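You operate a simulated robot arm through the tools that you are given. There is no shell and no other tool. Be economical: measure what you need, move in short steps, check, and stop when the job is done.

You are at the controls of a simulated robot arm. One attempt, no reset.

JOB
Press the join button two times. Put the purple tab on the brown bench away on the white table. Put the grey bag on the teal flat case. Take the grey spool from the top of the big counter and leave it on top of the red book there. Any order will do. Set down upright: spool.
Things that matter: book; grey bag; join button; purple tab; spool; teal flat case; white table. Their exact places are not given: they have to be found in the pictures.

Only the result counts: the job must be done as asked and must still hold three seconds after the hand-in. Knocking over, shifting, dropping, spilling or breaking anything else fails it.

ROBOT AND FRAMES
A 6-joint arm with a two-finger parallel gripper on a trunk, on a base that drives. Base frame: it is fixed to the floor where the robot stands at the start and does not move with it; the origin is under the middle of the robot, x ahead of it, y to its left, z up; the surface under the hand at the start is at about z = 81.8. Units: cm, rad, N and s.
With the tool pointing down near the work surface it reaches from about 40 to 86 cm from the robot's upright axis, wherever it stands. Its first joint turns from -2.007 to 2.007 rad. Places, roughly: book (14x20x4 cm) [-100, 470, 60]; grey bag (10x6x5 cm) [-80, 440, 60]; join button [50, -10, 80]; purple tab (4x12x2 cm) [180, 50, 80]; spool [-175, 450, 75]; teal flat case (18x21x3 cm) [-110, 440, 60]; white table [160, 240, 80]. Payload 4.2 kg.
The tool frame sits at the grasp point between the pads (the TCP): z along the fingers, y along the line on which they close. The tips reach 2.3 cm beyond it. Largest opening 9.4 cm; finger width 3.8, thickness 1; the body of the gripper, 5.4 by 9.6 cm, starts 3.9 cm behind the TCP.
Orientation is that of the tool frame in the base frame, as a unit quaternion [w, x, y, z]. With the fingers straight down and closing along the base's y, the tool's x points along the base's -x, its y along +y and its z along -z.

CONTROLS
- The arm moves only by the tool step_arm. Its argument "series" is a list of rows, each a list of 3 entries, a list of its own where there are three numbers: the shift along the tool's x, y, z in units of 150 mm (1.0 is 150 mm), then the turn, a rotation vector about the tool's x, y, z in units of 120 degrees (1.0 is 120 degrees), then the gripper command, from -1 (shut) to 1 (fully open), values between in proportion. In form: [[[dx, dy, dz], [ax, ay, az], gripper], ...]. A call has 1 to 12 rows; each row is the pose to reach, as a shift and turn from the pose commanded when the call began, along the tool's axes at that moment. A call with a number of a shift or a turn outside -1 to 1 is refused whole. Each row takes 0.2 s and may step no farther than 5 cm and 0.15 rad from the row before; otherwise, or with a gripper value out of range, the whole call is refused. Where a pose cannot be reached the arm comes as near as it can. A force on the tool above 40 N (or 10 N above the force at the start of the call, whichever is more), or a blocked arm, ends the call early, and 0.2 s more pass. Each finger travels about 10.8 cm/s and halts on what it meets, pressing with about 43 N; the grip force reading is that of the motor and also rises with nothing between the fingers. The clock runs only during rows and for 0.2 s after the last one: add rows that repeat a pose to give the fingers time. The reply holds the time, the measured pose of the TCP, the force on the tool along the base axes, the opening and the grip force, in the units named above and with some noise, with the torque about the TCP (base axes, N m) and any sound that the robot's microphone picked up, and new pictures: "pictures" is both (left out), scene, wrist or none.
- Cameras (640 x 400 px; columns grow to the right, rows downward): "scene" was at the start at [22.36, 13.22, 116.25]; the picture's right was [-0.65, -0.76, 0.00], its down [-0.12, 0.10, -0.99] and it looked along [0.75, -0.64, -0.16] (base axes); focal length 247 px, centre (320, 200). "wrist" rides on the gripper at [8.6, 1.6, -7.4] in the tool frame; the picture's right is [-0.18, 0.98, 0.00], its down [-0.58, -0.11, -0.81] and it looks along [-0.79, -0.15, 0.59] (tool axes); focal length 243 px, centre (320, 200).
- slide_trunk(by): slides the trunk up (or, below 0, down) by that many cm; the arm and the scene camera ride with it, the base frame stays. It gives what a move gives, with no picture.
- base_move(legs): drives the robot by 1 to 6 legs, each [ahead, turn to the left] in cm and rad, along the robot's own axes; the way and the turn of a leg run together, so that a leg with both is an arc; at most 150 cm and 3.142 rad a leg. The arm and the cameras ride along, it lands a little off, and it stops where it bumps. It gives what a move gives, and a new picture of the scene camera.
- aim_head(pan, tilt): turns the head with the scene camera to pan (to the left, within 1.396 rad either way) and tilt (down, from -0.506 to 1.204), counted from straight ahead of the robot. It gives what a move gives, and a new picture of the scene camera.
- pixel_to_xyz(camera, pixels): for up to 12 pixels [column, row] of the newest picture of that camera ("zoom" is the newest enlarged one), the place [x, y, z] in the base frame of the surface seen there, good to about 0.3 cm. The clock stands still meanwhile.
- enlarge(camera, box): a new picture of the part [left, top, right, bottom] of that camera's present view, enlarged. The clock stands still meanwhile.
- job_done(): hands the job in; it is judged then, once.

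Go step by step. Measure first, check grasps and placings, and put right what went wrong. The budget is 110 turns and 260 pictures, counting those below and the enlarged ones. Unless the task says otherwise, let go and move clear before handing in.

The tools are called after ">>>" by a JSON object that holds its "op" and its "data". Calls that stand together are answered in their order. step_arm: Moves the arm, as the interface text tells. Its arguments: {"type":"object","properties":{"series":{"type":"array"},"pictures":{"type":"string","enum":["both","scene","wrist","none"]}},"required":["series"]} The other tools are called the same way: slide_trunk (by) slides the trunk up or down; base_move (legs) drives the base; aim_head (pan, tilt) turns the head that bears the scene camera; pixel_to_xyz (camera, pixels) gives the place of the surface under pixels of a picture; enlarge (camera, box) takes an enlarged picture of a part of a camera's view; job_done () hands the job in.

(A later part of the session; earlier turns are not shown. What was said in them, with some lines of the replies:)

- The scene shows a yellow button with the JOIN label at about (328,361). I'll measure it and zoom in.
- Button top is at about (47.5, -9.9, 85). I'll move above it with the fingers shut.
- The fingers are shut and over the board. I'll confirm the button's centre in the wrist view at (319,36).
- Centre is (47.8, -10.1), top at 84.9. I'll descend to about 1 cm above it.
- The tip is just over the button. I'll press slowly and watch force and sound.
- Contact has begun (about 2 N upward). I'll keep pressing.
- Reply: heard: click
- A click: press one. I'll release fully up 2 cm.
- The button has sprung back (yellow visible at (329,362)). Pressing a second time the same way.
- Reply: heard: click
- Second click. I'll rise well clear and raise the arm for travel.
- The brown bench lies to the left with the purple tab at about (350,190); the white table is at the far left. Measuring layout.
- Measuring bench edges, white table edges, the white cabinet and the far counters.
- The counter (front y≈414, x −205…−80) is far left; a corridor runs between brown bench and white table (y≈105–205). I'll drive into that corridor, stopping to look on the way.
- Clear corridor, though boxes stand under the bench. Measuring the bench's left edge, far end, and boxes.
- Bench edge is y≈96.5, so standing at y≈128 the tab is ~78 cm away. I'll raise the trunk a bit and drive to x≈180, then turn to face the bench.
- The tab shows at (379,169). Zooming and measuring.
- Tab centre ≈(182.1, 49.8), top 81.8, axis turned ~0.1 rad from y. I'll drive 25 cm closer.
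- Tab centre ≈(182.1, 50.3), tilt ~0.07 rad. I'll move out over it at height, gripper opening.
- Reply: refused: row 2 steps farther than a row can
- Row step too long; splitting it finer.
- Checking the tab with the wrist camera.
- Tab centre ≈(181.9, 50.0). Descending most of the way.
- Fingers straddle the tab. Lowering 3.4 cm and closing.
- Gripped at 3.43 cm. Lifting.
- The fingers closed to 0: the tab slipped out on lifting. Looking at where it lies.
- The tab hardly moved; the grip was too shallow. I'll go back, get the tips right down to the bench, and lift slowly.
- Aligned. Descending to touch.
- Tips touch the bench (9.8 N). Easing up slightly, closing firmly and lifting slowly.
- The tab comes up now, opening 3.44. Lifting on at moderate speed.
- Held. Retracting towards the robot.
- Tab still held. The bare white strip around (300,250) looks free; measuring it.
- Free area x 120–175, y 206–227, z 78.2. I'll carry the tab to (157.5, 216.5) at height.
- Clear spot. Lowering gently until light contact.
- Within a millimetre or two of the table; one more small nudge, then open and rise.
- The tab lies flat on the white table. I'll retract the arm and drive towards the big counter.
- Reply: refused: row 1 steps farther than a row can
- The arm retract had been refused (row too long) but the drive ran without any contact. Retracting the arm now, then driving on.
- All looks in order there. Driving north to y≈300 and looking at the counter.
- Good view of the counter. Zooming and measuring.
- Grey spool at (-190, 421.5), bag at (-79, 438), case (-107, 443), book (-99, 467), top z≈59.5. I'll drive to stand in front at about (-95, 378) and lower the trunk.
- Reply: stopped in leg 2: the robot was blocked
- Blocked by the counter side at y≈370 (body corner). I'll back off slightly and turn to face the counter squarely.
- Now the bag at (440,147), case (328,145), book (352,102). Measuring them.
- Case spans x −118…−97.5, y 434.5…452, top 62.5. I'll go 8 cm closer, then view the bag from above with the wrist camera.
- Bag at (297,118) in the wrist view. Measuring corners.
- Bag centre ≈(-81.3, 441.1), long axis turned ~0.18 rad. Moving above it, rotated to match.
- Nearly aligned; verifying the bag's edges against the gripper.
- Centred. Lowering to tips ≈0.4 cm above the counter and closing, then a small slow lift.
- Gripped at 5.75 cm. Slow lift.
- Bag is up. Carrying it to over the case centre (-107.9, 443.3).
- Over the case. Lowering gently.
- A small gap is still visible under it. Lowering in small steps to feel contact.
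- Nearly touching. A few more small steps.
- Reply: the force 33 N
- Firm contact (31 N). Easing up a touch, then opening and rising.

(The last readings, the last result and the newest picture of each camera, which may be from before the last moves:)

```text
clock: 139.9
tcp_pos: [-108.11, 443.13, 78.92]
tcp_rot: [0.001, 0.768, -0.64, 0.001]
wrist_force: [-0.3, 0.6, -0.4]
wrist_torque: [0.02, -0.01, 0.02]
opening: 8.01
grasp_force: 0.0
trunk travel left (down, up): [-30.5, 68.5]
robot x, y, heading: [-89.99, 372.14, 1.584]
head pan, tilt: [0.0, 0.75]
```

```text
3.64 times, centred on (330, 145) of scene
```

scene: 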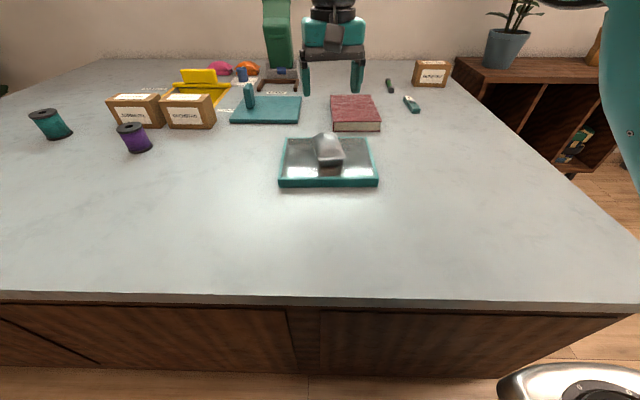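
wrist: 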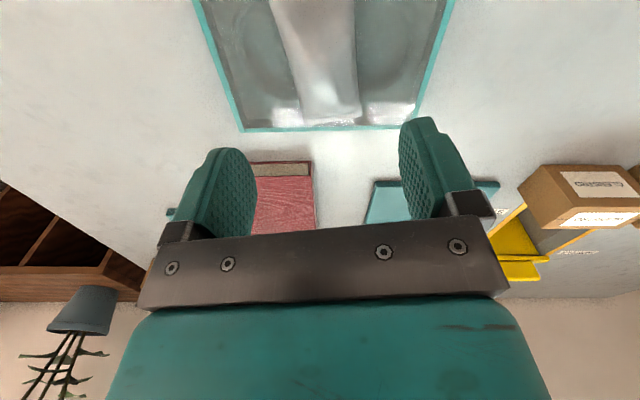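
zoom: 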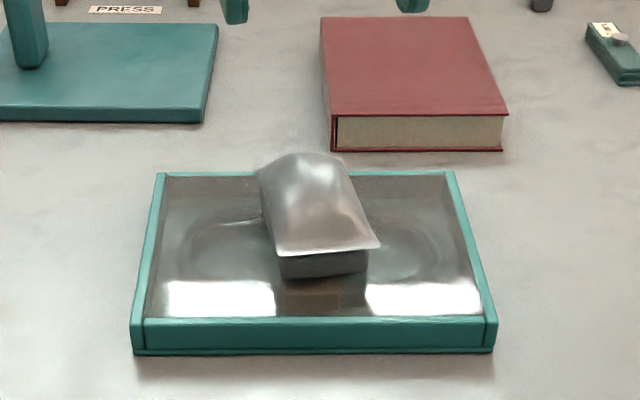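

The bag rests on the case. Now for the spool: retract the arm, back off, and drive along the counter to x≈-190.

>>> {"op": "step_arm", "data": {"series": [[[0.1, 0, -0.25], [0, 0, 0], 0.7], [[0.3, -0.1, -0.45], [0, 0, 0], 0.7], [[0.55, -0.25, -0.55], [0, 0, 0], 0.7], [[0.8, -0.4, -0.6], [0, 0, 0], 0.7], [[1.0, -0.6, -0.6], [0, 0, 0], 0.7]], "pictures": "none"}}

>>> {"op": "aim_head", "data": {"pan": 1.3, "tilt": 0.6}}

```text
clock: 141.1
tcp_pos: [-96.69, 429.97, 87.79]
tcp_rot: [0.001, 0.768, -0.64, 0.001]
wrist_force: [-0.1, 1.0, -0.3]
wrist_torque: [-0.02, -0.02, 0.05]
opening: 7.98
grasp_force: 0.1
trunk travel left (down, up): [-30.5, 68.5]
robot x, y, heading: [-89.48, 372.42, 1.585]
head pan, tilt: [0.0, 0.75]
```

```text
clock: 142.6
tcp_pos: [-96.83, 430.11, 87.8]
tcp_rot: [-0.001, 0.768, -0.64, -0.001]
wrist_force: [-0.2, 0.1, 0.3]
wrist_torque: [0.01, 0.02, 0.01]
opening: 7.98
grasp_force: 0.1
trunk travel left (down, up): [-30.5, 68.5]
robot x, y, heading: [-89.44, 372.38, 1.593]
head pan, tilt: [1.3, 0.6]
```

scene: 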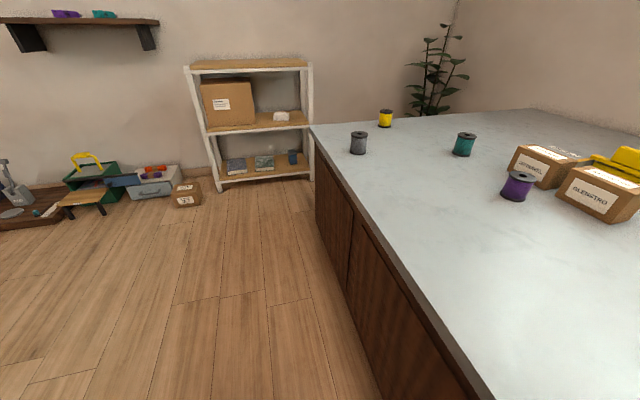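

Checking the shelf and box clearances before driving.

>>> {"op": "pixel_to_xyz", "data": {"camera": "scene", "pixels": [[303, 63], [195, 70], [308, 172], [220, 188], [187, 207], [359, 143], [359, 134], [359, 152], [100, 213]]}}

```text
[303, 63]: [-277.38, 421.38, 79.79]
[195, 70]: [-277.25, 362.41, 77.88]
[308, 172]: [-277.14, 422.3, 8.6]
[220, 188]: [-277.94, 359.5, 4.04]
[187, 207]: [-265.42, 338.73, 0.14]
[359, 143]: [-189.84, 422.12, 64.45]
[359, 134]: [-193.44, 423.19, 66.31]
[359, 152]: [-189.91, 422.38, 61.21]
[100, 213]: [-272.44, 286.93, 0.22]
```

Plenty of room. Driving.

>>> {"op": "base_move", "data": {"legs": [[-12, 0], [0, 1.556], [95, 0], [0, -1.571]]}}

>>> {"op": "aim_head", "data": {"pan": 0.1, "tilt": 0.85}}

```text
clock: 155.9
tcp_pos: [-190.97, 417.51, 87.76]
tcp_rot: [0.0, 0.773, -0.635, 0.0]
wrist_force: [-0.9, 0.0, -0.1]
wrist_torque: [-0.03, 0.02, 0.03]
opening: 8.0
grasp_force: 0.1
trunk travel left (down, up): [-30.5, 68.5]
robot x, y, heading: [-182.93, 360.07, 1.601]
head pan, tilt: [1.3, 0.6]
```

scene: 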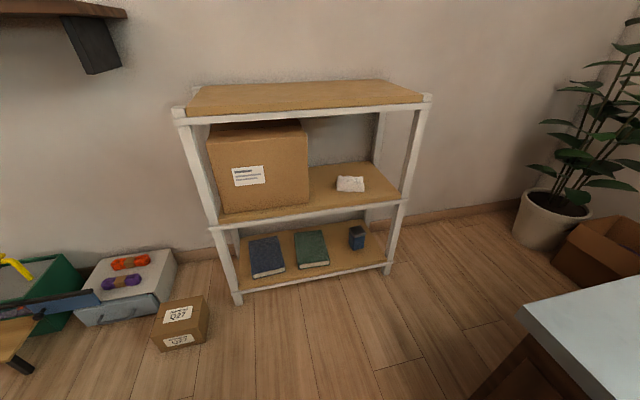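

```text
clock: 157.3
tcp_pos: [-191.03, 417.39, 87.86]
tcp_rot: [0.0, 0.772, -0.635, 0.001]
wrist_force: [0.1, 0.0, 1.4]
wrist_torque: [-0.02, 0.03, 0.02]
opening: 7.98
grasp_force: 0.1
trunk travel left (down, up): [-30.5, 68.5]
robot x, y, heading: [-183.0, 359.72, 1.599]
head pan, tilt: [0.099, 0.85]
```

scene: 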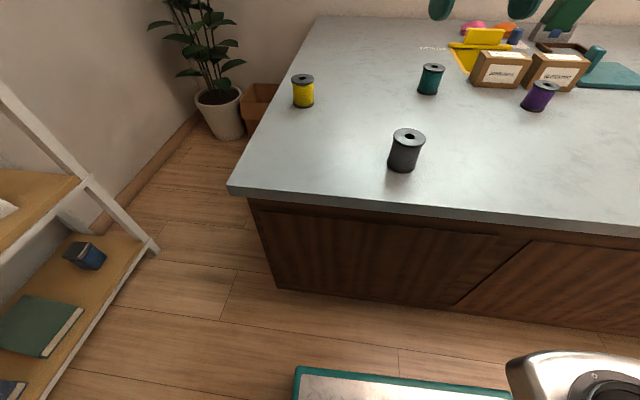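

The spool is at (405,150). Something teal shows at the bottom (400,385); zooming on both.

>>> {"op": "enlarge", "data": {"camera": "scene", "box": [250, 280, 570, 400]}}

>>> {"op": "enlarge", "data": {"camera": "scene", "box": [340, 100, 480, 200]}}

>>> {"op": "pixel_to_xyz", "data": {"camera": "scene", "pixels": [[408, 135], [395, 137], [421, 137], [408, 130], [408, 143], [405, 155], [404, 168], [404, 172], [400, 385], [300, 375]]}}

```text
2.00 times, centred on (410, 340) of scene
```

zoom: 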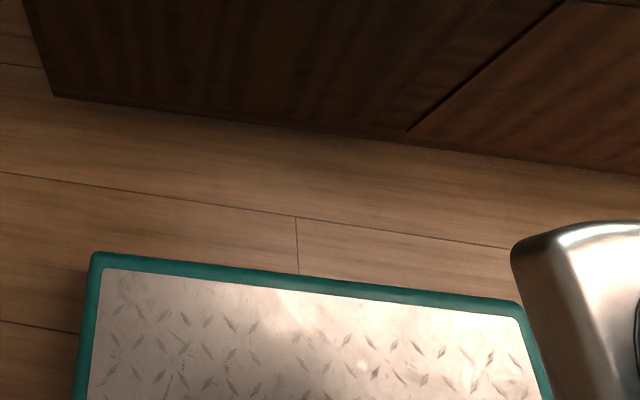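

```text
4.00 times, centred on (410, 150) of scene
```

zoom: 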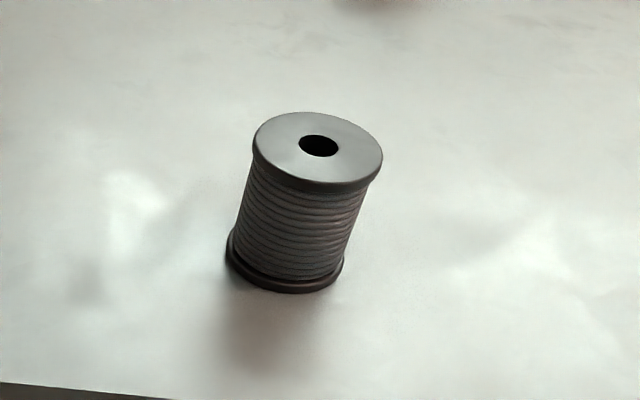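

```text
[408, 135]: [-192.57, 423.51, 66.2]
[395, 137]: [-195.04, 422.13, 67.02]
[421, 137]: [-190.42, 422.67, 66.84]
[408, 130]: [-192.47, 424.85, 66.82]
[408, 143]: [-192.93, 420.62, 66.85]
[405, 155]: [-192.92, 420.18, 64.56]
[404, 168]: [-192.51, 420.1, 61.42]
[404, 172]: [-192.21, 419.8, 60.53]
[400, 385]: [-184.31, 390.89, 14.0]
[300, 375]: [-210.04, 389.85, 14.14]
```

That plate is the robot's own deck. Spool top centre ≈(-192.6, 422.6), top z 66.9, ~5 cm wide. Moving above it.

>>> {"op": "step_arm", "data": {"series": [[[-0.12, 0.012, 0.15], [0, 0, 0], 0.7], [[-0.24, 0.025, 0.35], [0, 0, 0], 0.7], [[-0.36, 0.037, 0.6], [0, 0, 0], 0.7], [[-0.36, 0.037, 0.85], [0, 0, 0], 0.7]]}}

>>> {"op": "enlarge", "data": {"camera": "scene", "box": [320, 60, 500, 200]}}

```text
clock: 158.3
tcp_pos: [-192.52, 422.58, 74.96]
tcp_rot: [0.0, 0.772, -0.635, 0.0]
wrist_force: [-1.0, -0.7, 0.5]
wrist_torque: [0.04, -0.02, -0.02]
opening: 8.01
grasp_force: 0.0
trunk travel left (down, up): [-30.5, 68.5]
robot x, y, heading: [-182.98, 360.0, 1.6]
head pan, tilt: [0.099, 0.85]
```

scene: 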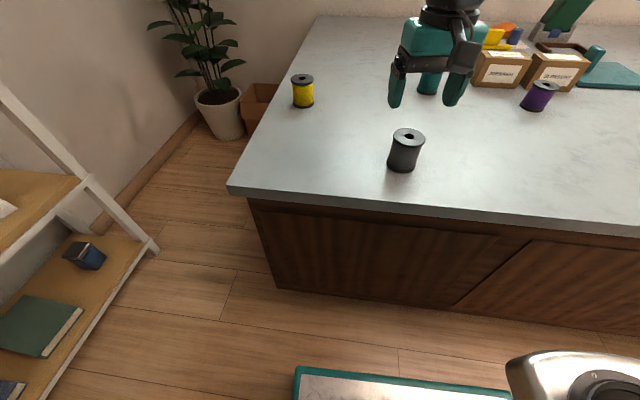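
wrist: 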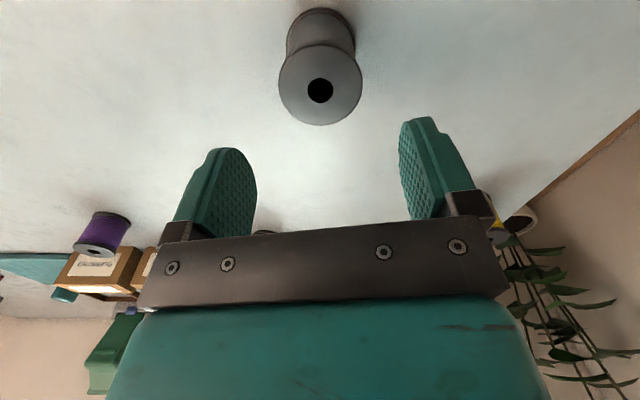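

```text
2.86 times, centred on (410, 130) of scene
```

zoom: 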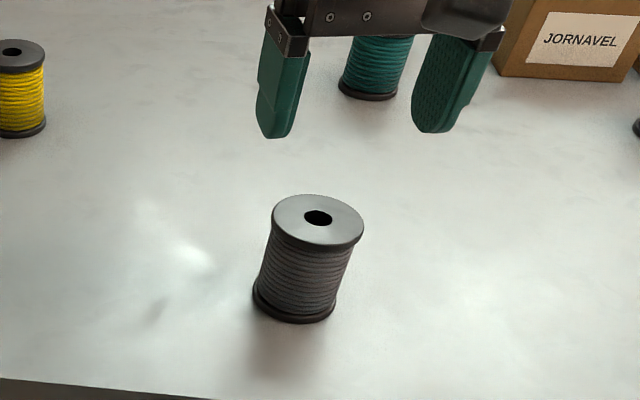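

>>> {"op": "pixel_to_xyz", "data": {"camera": "wrist", "pixels": [[281, 86], [360, 86], [320, 50], [320, 122], [345, 70], [295, 70], [320, 20]]}}

```text
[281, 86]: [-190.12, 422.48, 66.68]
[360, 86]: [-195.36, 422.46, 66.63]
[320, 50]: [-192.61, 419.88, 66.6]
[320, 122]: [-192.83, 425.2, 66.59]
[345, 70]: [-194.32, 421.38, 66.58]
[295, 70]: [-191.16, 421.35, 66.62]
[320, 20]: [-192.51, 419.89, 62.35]
```

Spool centre (-192.7, 422.5), well aligned. Lowering to TCP z≈63.5 and closing.

>>> {"op": "step_arm", "data": {"series": [[[0, 0.013, 0.25], [0, 0, 0], 0.7], [[0, 0.013, 0.5], [0, 0, 0], 0.7], [[0, 0.013, 0.68], [0, 0, 0], 0.7], [[0, 0.013, 0.757], [0, 0, 0], 0.7], [[0, 0.013, 0.757], [0, 0, 0], 0.1], [[0, 0.013, 0.757], [0, 0, 0], -0.4], [[0, 0.013, 0.757], [0, 0, 0], -1], [[0, 0.013, 0.757], [0, 0, 0], -1]]}}

```text
clock: 160.1
tcp_pos: [-192.65, 422.58, 63.59]
tcp_rot: [0.0, 0.772, -0.636, 0.0]
wrist_force: [0.3, 0.1, -0.2]
wrist_torque: [0.03, 0.02, 0.01]
opening: 5.65
grasp_force: 42.8
trunk travel left (down, up): [-30.5, 68.5]
robot x, y, heading: [-182.89, 360.19, 1.598]
head pan, tilt: [0.099, 0.85]
```

scene: 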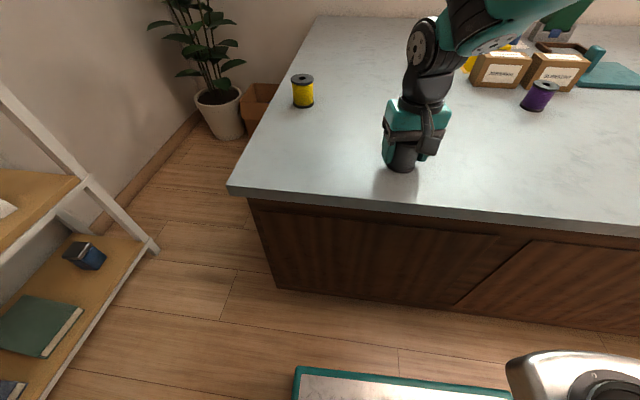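
wrist: 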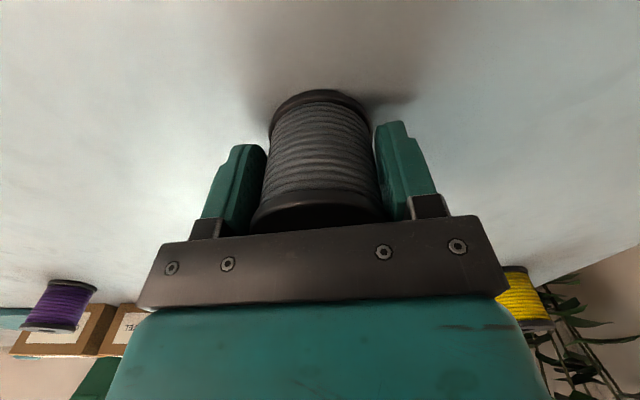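

Gripped at 5.65 cm. Lifting slowly.

>>> {"op": "step_arm", "data": {"series": [[[0, 0, -0.02], [0, 0, 0], -1], [[0, 0, -0.05], [0, 0, 0], -1], [[0, 0, -0.1], [0, 0, 0], -1], [[0, 0, -0.17], [0, 0, 0], -1], [[0, 0, -0.25], [0, 0, 0], -1], [[0, 0, -0.35], [0, 0, 0], -1], [[0, 0, -0.47], [0, 0, 0], -1], [[0, 0, -0.6], [0, 0, 0], -1], [[0, 0, -0.75], [0, 0, 0], -1], [[0, 0, -0.9], [0, 0, 0], -1]]}}

```text
clock: 162.3
tcp_pos: [-192.71, 422.85, 77.38]
tcp_rot: [0.0, 0.773, -0.634, 0.0]
wrist_force: [0.7, 0.6, -1.6]
wrist_torque: [0.04, -0.04, -0.01]
opening: 5.64
grasp_force: 43.0
trunk travel left (down, up): [-30.5, 68.5]
robot x, y, heading: [-182.99, 359.86, 1.602]
head pan, tilt: [0.099, 0.85]
```

scene: 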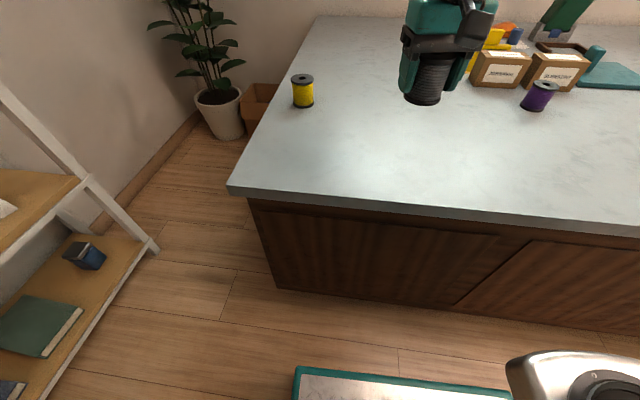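
wrist: 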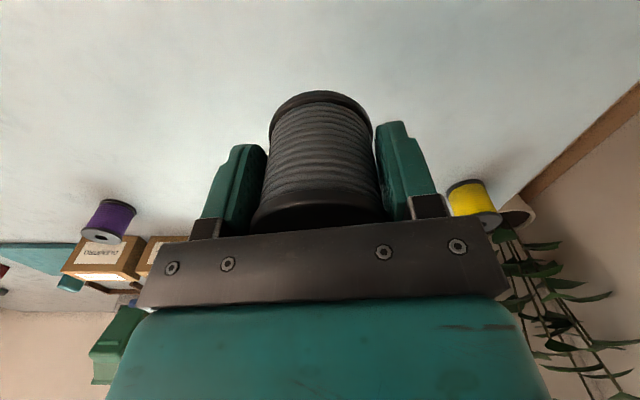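

Held upright. Raising and retracting, then driving back in front of the book.

>>> {"op": "step_arm", "data": {"series": [[[0.05, 0, -0.15], [0, 0, 0], -1], [[0.15, 0, -0.3], [0, 0, 0], -1], [[0.3, 0, -0.45], [0, 0, 0], -1], [[0.45, 0, -0.6], [0, 0, 0], -1], [[0.6, 0, -0.7], [0, 0, 0], -1], [[0.7, 0, -0.7], [0, 0, 0], -1]], "pictures": "none"}}

>>> {"op": "base_move", "data": {"legs": [[0, -1.6], [83, 0], [0, 1.571]]}}

>>> {"op": "aim_head", "data": {"pan": 0.0, "tilt": 0.75}}

```text
clock: 163.7
tcp_pos: [-190.57, 412.34, 87.81]
tcp_rot: [0.0, 0.772, -0.635, 0.0]
wrist_force: [-0.1, -0.1, -0.1]
wrist_torque: [-0.02, 0.0, 0.02]
opening: 5.63
grasp_force: 42.9
trunk travel left (down, up): [-30.5, 68.5]
robot x, y, heading: [-182.75, 360.1, 1.599]
head pan, tilt: [0.099, 0.85]
```

```text
clock: 175.8
tcp_pos: [-103.16, 410.76, 87.8]
tcp_rot: [0.001, 0.745, -0.667, 0.0]
wrist_force: [0.5, 0.1, -0.4]
wrist_torque: [0.05, 0.01, 0.0]
opening: 5.62
grasp_force: 43.0
trunk travel left (down, up): [-30.5, 68.5]
robot x, y, heading: [-100.13, 357.75, 1.514]
head pan, tilt: [0.099, 0.85]
```

scene: 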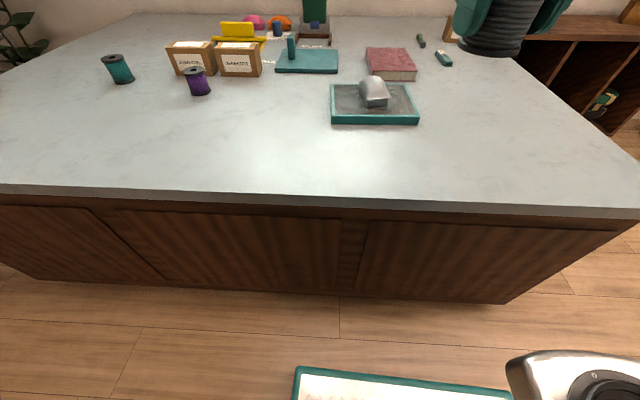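

```text
clock: 176.5
tcp_pos: [-103.24, 410.84, 87.84]
tcp_rot: [0.0, 0.745, -0.667, -0.001]
wrist_force: [0.5, -0.9, -0.9]
wrist_torque: [0.01, 0.0, 0.01]
opening: 5.63
grasp_force: 43.2
trunk travel left (down, up): [-30.5, 68.5]
robot x, y, heading: [-99.93, 358.11, 1.52]
head pan, tilt: [0.0, 0.75]
```

scene: 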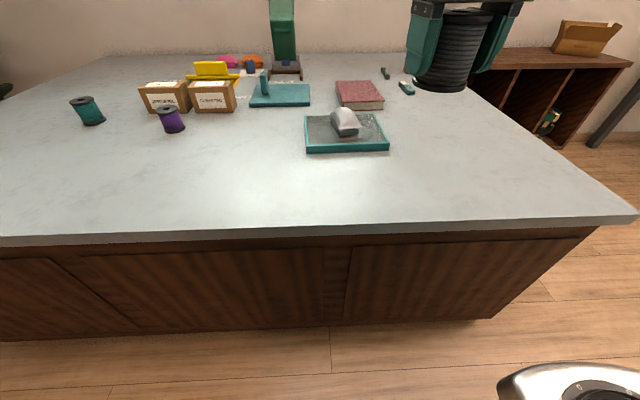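

From the front the book (y≥461) is out of reach, so I'll go to the counter's right end. Measuring that side first.

>>> {"op": "aim_head", "data": {"pan": -0.45, "tilt": 0.45}}

```text
clock: 177.4
tcp_pos: [-103.17, 410.79, 87.78]
tcp_rot: [-0.001, 0.746, -0.666, 0.0]
wrist_force: [-0.4, 0.0, -0.5]
wrist_torque: [0.02, 0.01, -0.01]
opening: 5.62
grasp_force: 43.0
trunk travel left (down, up): [-30.5, 68.5]
robot x, y, heading: [-99.85, 357.99, 1.525]
head pan, tilt: [-0.45, 0.45]
```

scene: 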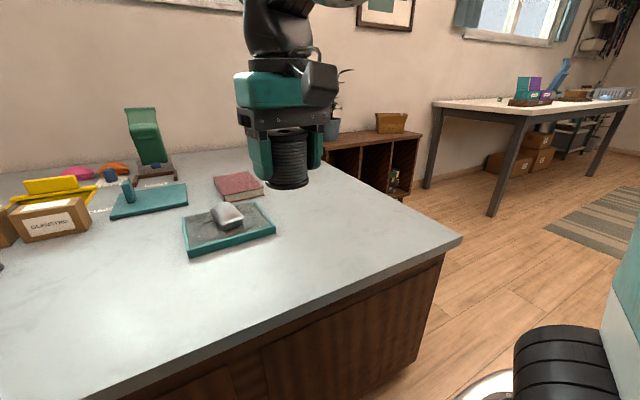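

>>> {"op": "pixel_to_xyz", "data": {"camera": "scene", "pixels": [[355, 145], [415, 137], [390, 125], [405, 200], [332, 130], [340, 85], [520, 118], [490, 212], [455, 240], [418, 350], [425, 185], [440, 105]]}}

```text
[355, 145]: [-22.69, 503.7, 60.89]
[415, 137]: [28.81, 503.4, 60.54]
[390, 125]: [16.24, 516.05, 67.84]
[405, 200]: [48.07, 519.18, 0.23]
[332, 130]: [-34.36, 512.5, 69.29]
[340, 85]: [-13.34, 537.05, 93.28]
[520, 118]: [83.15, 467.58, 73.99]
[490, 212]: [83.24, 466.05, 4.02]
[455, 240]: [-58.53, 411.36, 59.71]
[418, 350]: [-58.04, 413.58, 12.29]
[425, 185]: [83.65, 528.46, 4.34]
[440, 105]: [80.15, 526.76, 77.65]
```

Bookcase front y≈503, plant near (-34, 512), side table x>83; counter edge x≈-57. I'll drive round to (5, 444) and face the counter end.

>>> {"op": "base_move", "data": {"legs": [[0, -1.52], [105, 0], [0, 1.571], [86, 0], [0, 1.571]]}}

>>> {"op": "aim_head", "data": {"pan": -0.1, "tilt": 0.65}}

```text
clock: 198.3
tcp_pos: [-49.27, 439.9, 87.76]
tcp_rot: [0.0, 0.997, 0.072, 0.0]
wrist_force: [-0.3, 0.1, -1.2]
wrist_torque: [0.03, 0.02, 0.02]
opening: 5.57
grasp_force: 42.7
trunk travel left (down, up): [-30.5, 68.5]
robot x, y, heading: [3.24, 444.9, 3.125]
head pan, tilt: [-0.45, 0.45]
```

scene: 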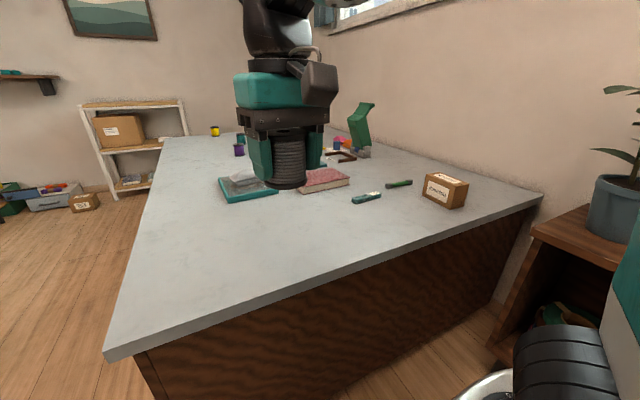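

```text
clock: 199.2
tcp_pos: [-49.19, 439.84, 87.86]
tcp_rot: [0.0, 0.997, 0.073, 0.001]
wrist_force: [0.4, 0.7, -1.8]
wrist_torque: [0.02, 0.03, -0.02]
opening: 5.56
grasp_force: 43.5
trunk travel left (down, up): [-30.5, 68.5]
robot x, y, heading: [3.44, 444.8, 3.112]
head pan, tilt: [-0.099, 0.649]
```

scene: 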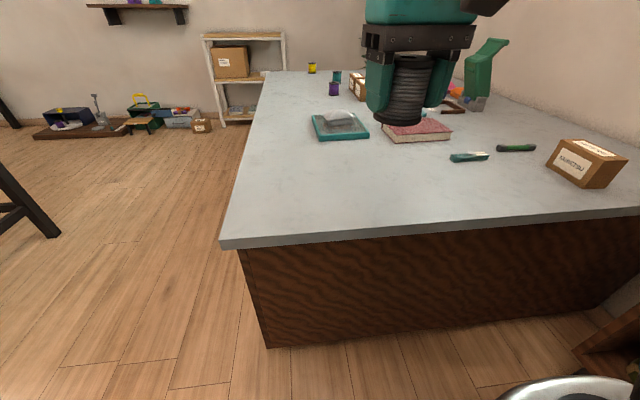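

Spool still held (opening 5.56). Driving 20 cm ahead toward the counter end.

>>> {"op": "base_move", "data": {"legs": [[20, 0]]}}

>>> {"op": "aim_head", "data": {"pan": -0.15, "tilt": 0.7}}

>>> {"op": "enlarge", "data": {"camera": "scene", "box": [300, 40, 520, 200]}}

```text
clock: 200.8
tcp_pos: [-69.47, 439.95, 87.76]
tcp_rot: [0.0, 0.997, 0.074, 0.0]
wrist_force: [0.4, -0.4, -0.3]
wrist_torque: [0.06, 0.01, 0.03]
opening: 5.6
grasp_force: 43.2
trunk travel left (down, up): [-30.5, 68.5]
robot x, y, heading: [-16.59, 445.35, 3.127]
head pan, tilt: [-0.099, 0.649]
```

scene: 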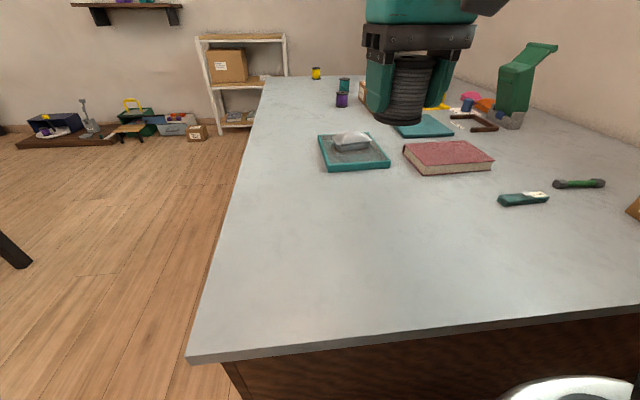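

```text
clock: 201.4
tcp_pos: [-69.51, 440.04, 87.84]
tcp_rot: [0.0, 0.997, 0.074, 0.0]
wrist_force: [-0.2, -0.8, -1.3]
wrist_torque: [0.03, 0.01, 0.04]
opening: 5.6
grasp_force: 43.4
trunk travel left (down, up): [-30.5, 68.5]
robot x, y, heading: [-16.56, 445.41, 3.126]
head pan, tilt: [-0.15, 0.7]
```

scene: 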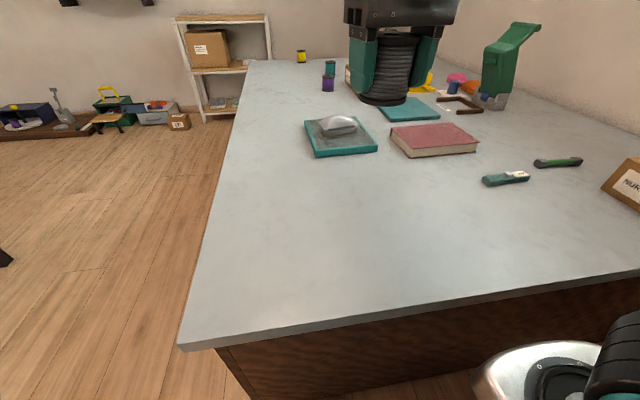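

```text
2.50 times, centred on (410, 120) of scene
```

zoom: 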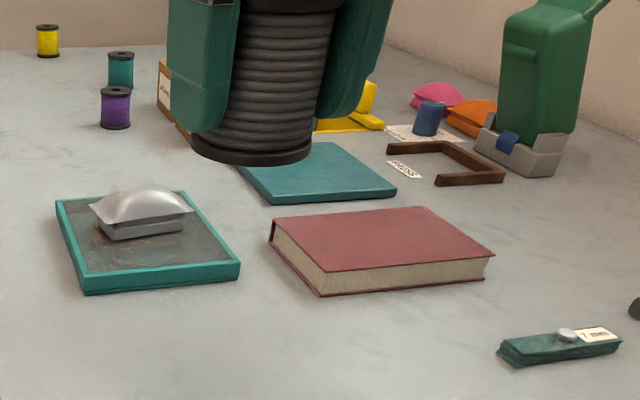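

Book visible clearly at (433,138). Measuring its top.

>>> {"op": "pixel_to_xyz", "data": {"camera": "scene", "pixels": [[410, 146], [475, 142], [393, 130], [448, 124], [433, 137], [435, 130], [420, 138], [450, 138], [405, 153]]}}

```text
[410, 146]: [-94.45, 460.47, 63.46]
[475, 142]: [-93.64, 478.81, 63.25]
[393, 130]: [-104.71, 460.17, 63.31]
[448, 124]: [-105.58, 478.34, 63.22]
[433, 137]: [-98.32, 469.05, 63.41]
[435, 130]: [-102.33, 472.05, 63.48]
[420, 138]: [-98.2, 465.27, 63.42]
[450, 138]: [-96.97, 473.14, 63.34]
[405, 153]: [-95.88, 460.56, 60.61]
```

Book top: x −106.5…−93.3, y 459.5…480, z 63.4. Edging 2.5 cm closer, then swinging the spool over the book at height.

>>> {"op": "base_move", "data": {"legs": [[2.5, 0]]}}

>>> {"op": "step_arm", "data": {"series": [[[-0.1, -0.15, 0], [0, 0, 0], -1], [[-0.25, -0.35, 0], [0, 0, 0], -1], [[-0.4, -0.55, 0], [0, 0, 0], -1], [[-0.55, -0.75, 0], [0, 0, 0], -1], [[-0.65, -0.9, 0], [0, 0, 0], -1], [[-0.7, -1.0, 0], [0, 0, 0], -1]], "pictures": "none"}}

>>> {"op": "step_arm", "data": {"series": [[[-0.1, -0.15, 0], [0, 0, 0], -1], [[-0.25, -0.35, 0], [0, 0, 0], -1], [[-0.4, -0.55, 0], [0, 0, 0], -1], [[-0.55, -0.75, 0], [0, 0, 0], -1], [[-0.65, -0.9, 0], [0, 0, 0], -1], [[-0.7, -1.0, 0], [0, 0, 0], -1]]}}

```text
clock: 202.2
tcp_pos: [-71.93, 440.07, 87.72]
tcp_rot: [0.0, 0.997, 0.073, 0.0]
wrist_force: [-0.2, 0.5, -0.4]
wrist_torque: [0.0, 0.01, -0.02]
opening: 5.6
grasp_force: 42.7
trunk travel left (down, up): [-30.5, 68.5]
robot x, y, heading: [-18.97, 444.97, 3.119]
head pan, tilt: [-0.15, 0.7]
```

scene: 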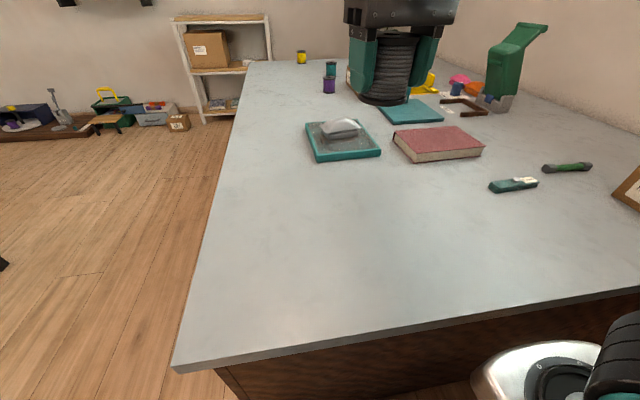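

```text
clock: 203.6
tcp_pos: [-84.58, 453.32, 87.45]
tcp_rot: [0.0, 0.997, 0.075, 0.001]
wrist_force: [0.3, -0.3, -0.6]
wrist_torque: [0.0, 0.02, 0.0]
opening: 5.56
grasp_force: 43.2
trunk travel left (down, up): [-30.5, 68.5]
robot x, y, heading: [-18.97, 445.13, 3.124]
head pan, tilt: [-0.15, 0.7]
```

```text
clock: 205.0
tcp_pos: [-97.26, 466.74, 87.6]
tcp_rot: [0.0, 0.997, 0.074, 0.0]
wrist_force: [-0.2, 0.4, 0.4]
wrist_torque: [-0.05, 0.05, -0.03]
opening: 5.56
grasp_force: 42.6
trunk travel left (down, up): [-30.5, 68.5]
robot x, y, heading: [-19.24, 445.3, 3.125]
head pan, tilt: [-0.15, 0.7]
```

scene: 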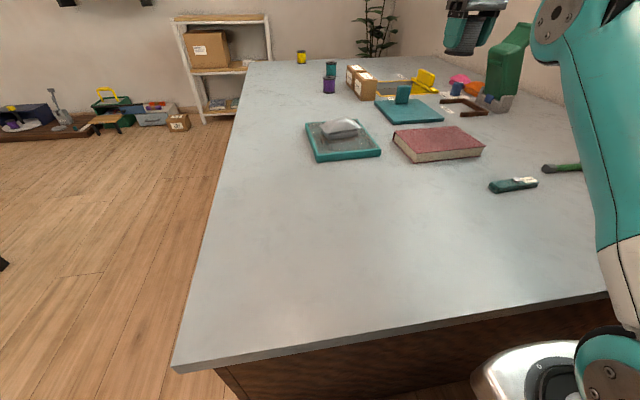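
wrist: 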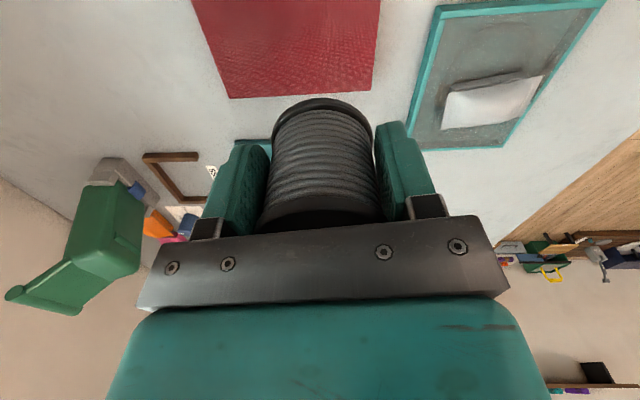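

Above the book. Fine-tuning to (-99.2, 468.5) and descending 14 cm.

>>> {"op": "step_arm", "data": {"series": [[[-0.05, -0.07, 0.15], [0, 0, 0], -1], [[-0.107, -0.137, 0.3], [0, 0, 0], -1], [[-0.107, -0.137, 0.5], [0, 0, 0], -1], [[-0.107, -0.137, 0.7], [0, 0, 0], -1], [[-0.107, -0.137, 0.85], [0, 0, 0], -1], [[-0.107, -0.137, 0.95], [0, 0, 0], -1]]}}

>>> {"op": "enlarge", "data": {"camera": "scene", "box": [350, 60, 530, 180]}}

```text
clock: 206.4
tcp_pos: [-99.11, 468.42, 73.56]
tcp_rot: [0.0, 0.997, 0.075, 0.0]
wrist_force: [0.3, 0.0, -0.4]
wrist_torque: [-0.01, -0.01, 0.0]
opening: 5.57
grasp_force: 42.8
trunk travel left (down, up): [-30.5, 68.5]
robot x, y, heading: [-19.32, 445.48, 3.132]
head pan, tilt: [-0.15, 0.7]
```

scene: 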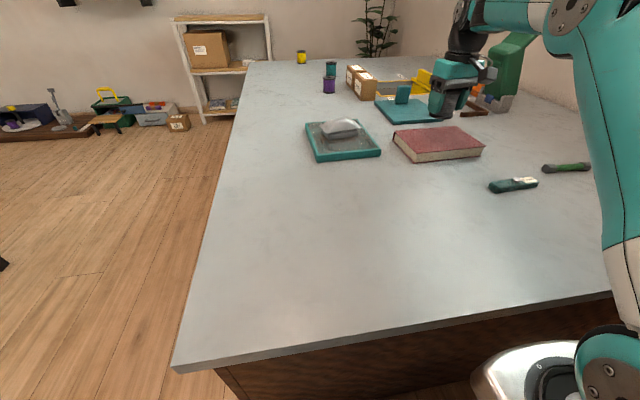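
wrist: 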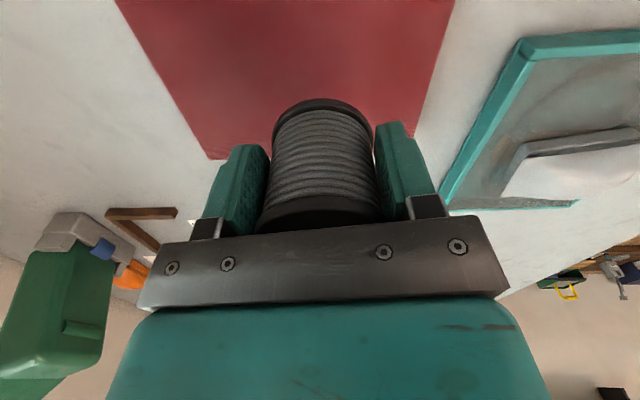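

```text
3.33 times, centred on (440, 120) of scene
```

zoom: 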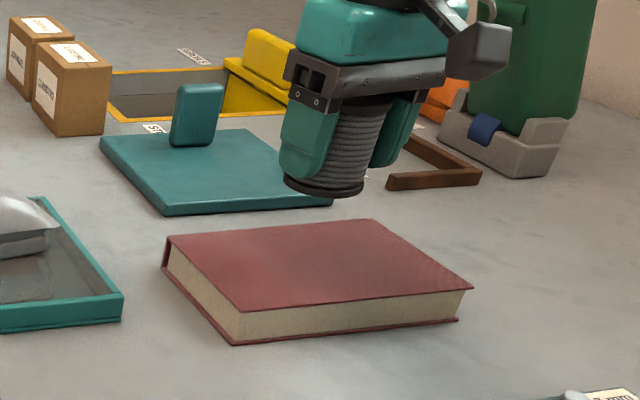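

Aligned. Lowering in slowing steps.

>>> {"op": "step_arm", "data": {"series": [[[0, 0, 0.15], [0, 0, 0], -1], [[0, 0, 0.28], [0, 0, 0], -1], [[0, 0, 0.35], [0, 0, 0], -1], [[0, 0, 0.38], [0, 0, 0], -1]], "pictures": "none"}}

>>> {"op": "enlarge", "data": {"camera": "scene", "box": [390, 90, 510, 170]}}

```text
clock: 207.4
tcp_pos: [-98.93, 468.19, 67.8]
tcp_rot: [0.0, 0.997, 0.074, 0.0]
wrist_force: [-0.2, 0.0, -0.5]
wrist_torque: [-0.01, -0.04, -0.04]
opening: 5.56
grasp_force: 43.0
trunk travel left (down, up): [-30.5, 68.5]
robot x, y, heading: [-19.29, 445.38, 3.125]
head pan, tilt: [-0.15, 0.7]
```

```text
5.00 times, centred on (450, 130) of scene
```

zoom: 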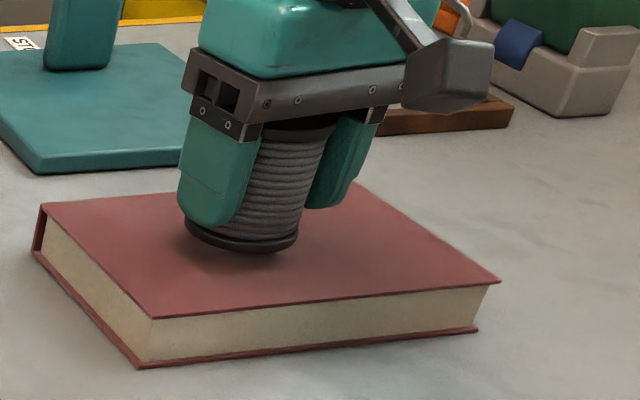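

Very near the book. Small steps until contact.

>>> {"op": "step_arm", "data": {"series": [[[0, 0, 0.008], [0, 0, 0], -1], [[0, 0, 0.016], [0, 0, 0], -1], [[0, 0, 0.024], [0, 0, 0], -1]], "pictures": "none"}}

```text
clock: 208.2
tcp_pos: [-99.03, 468.21, 67.35]
tcp_rot: [0.0, 0.997, 0.074, 0.0]
wrist_force: [0.1, -0.1, -1.0]
wrist_torque: [0.02, -0.01, 0.02]
opening: 5.55
grasp_force: 42.5
trunk travel left (down, up): [-30.5, 68.5]
robot x, y, heading: [-18.96, 445.3, 3.129]
head pan, tilt: [-0.15, 0.7]
```

>>> {"op": "step_arm", "data": {"series": [[[0, 0, 0.006], [0, 0, 0], -1], [[0, 0, 0.012], [0, 0, 0], -1]], "pictures": "none"}}

```text
clock: 208.8
tcp_pos: [-98.89, 468.4, 67.19]
tcp_rot: [0.0, 0.997, 0.074, 0.001]
wrist_force: [0.8, -0.1, -1.6]
wrist_torque: [-0.03, 0.0, 0.02]
opening: 5.55
grasp_force: 43.4
trunk travel left (down, up): [-30.5, 68.5]
robot x, y, heading: [-19.33, 445.37, 3.124]
head pan, tilt: [-0.15, 0.7]
```

>>> {"op": "step_arm", "data": {"series": [[[0, 0, 0.006], [0, 0, 0], -1], [[0, 0, 0.012], [0, 0, 0], -1]], "pictures": "none"}}

>>> {"op": "enlarge", "data": {"camera": "scene", "box": [400, 100, 500, 160]}}

```text
clock: 209.4
tcp_pos: [-98.99, 468.41, 67.08]
tcp_rot: [0.0, 0.997, 0.074, -0.001]
wrist_force: [0.0, 0.4, -1.7]
wrist_torque: [-0.03, -0.03, 0.01]
opening: 5.55
grasp_force: 43.5
trunk travel left (down, up): [-30.5, 68.5]
robot x, y, heading: [-19.31, 445.13, 3.127]
head pan, tilt: [-0.15, 0.7]
```

```text
6.40 times, centred on (450, 130) of scene
```

zoom: 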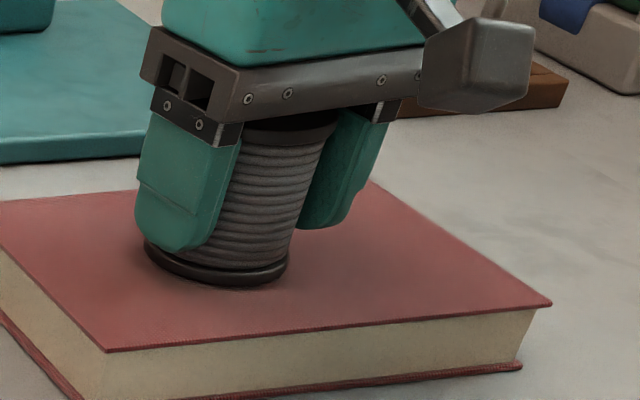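

Almost down. Two more small steps.

>>> {"op": "step_arm", "data": {"series": [[[0, 0, 0.006], [0, 0, 0], -1], [[0, 0, 0.012], [0, 0, 0], -1], [[0, 0, 0.018], [0, 0, 0], -1]], "pictures": "none"}}

```text
clock: 210.2
tcp_pos: [-99.0, 468.47, 66.79]
tcp_rot: [0.0, 0.997, 0.074, 0.0]
wrist_force: [-0.7, 0.5, 1.8]
wrist_torque: [0.02, 0.0, -0.03]
opening: 5.57
grasp_force: 43.0
trunk travel left (down, up): [-30.5, 68.5]
robot x, y, heading: [-19.19, 445.09, 3.124]
head pan, tilt: [-0.15, 0.7]
```

Contact (force turned upward). One hair more, then open slowly and rise straight up.

>>> {"op": "step_arm", "data": {"series": [[[0, 0, 0.004], [0, 0, 0], -1], [[0, 0, 0.004], [0, 0, 0], 0.25], [[0, 0, 0.004], [0, 0, 0], 0.5], [[0, 0, 0.004], [0, 0, 0], 0.8], [[0, 0, 0.004], [0, 0, 0], 0.8], [[0, 0, -0.1], [0, 0, 0], 0.8], [[0, 0, -0.3], [0, 0, 0], 0.8], [[0, 0, -0.6], [0, 0, 0], 0.8], [[0, 0, -0.9], [0, 0, 0], 0.8]]}}

>>> {"op": "enlarge", "data": {"camera": "scene", "box": [300, 60, 520, 200]}}

```text
clock: 212.2
tcp_pos: [-99.2, 468.61, 80.32]
tcp_rot: [0.0, 0.997, 0.073, 0.001]
wrist_force: [-0.1, 0.6, -1.6]
wrist_torque: [-0.03, 0.01, -0.02]
opening: 8.45
grasp_force: 0.0
trunk travel left (down, up): [-30.5, 68.5]
robot x, y, heading: [-19.26, 445.44, 3.121]
head pan, tilt: [-0.15, 0.7]
```

scene: 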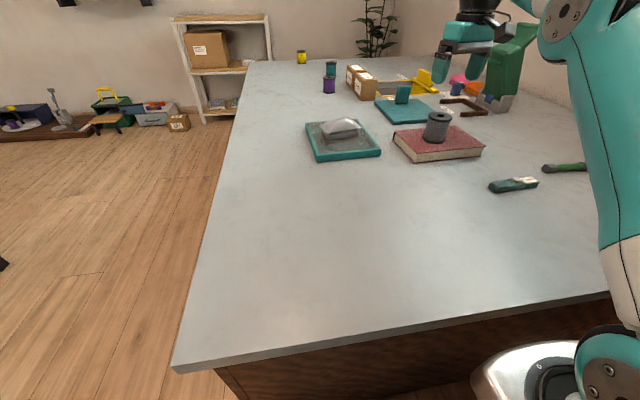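
wrist: 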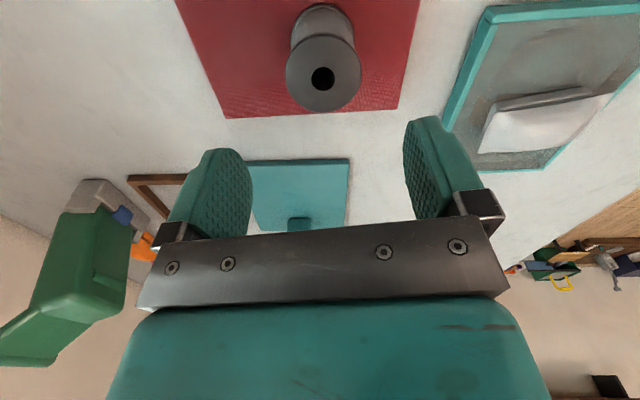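

```text
2.86 times, centred on (410, 130) of scene
```

zoom: 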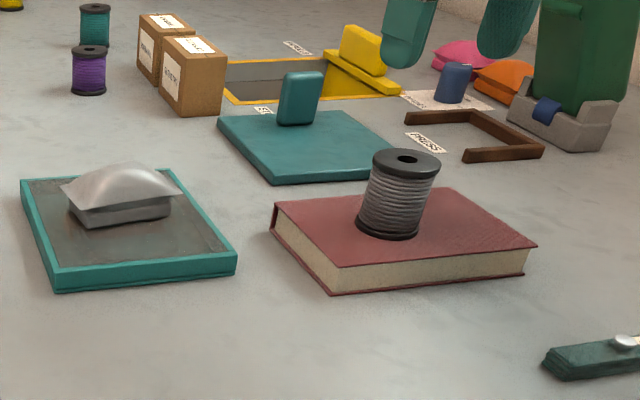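

The spool stands upright on the book, the bag is on the teal case, the tab is on the white table, and both button clicks were heard. The gripper is clear, so I'm handing in.

>>> {"op": "job_done", "data": {}}

```text
The job is handed in.
```

I finished all four parts and handed the job in; I got no score back.

- **Join button:** pressed twice, with a click heard each time.
- **Purple tab:** lying flat on a bare patch of the white table. It slipped out on my first lift, barely moved, and I regripped it.
- **Grey bag:** resting on the teal flat case.
- **Grey spool:** standing upright on the red book on the big counter.

The base bumped the side of the counter once while driving. I also drove one stretch with the arm still extended because a retract was refused. I saw no sign that either disturbed anything.
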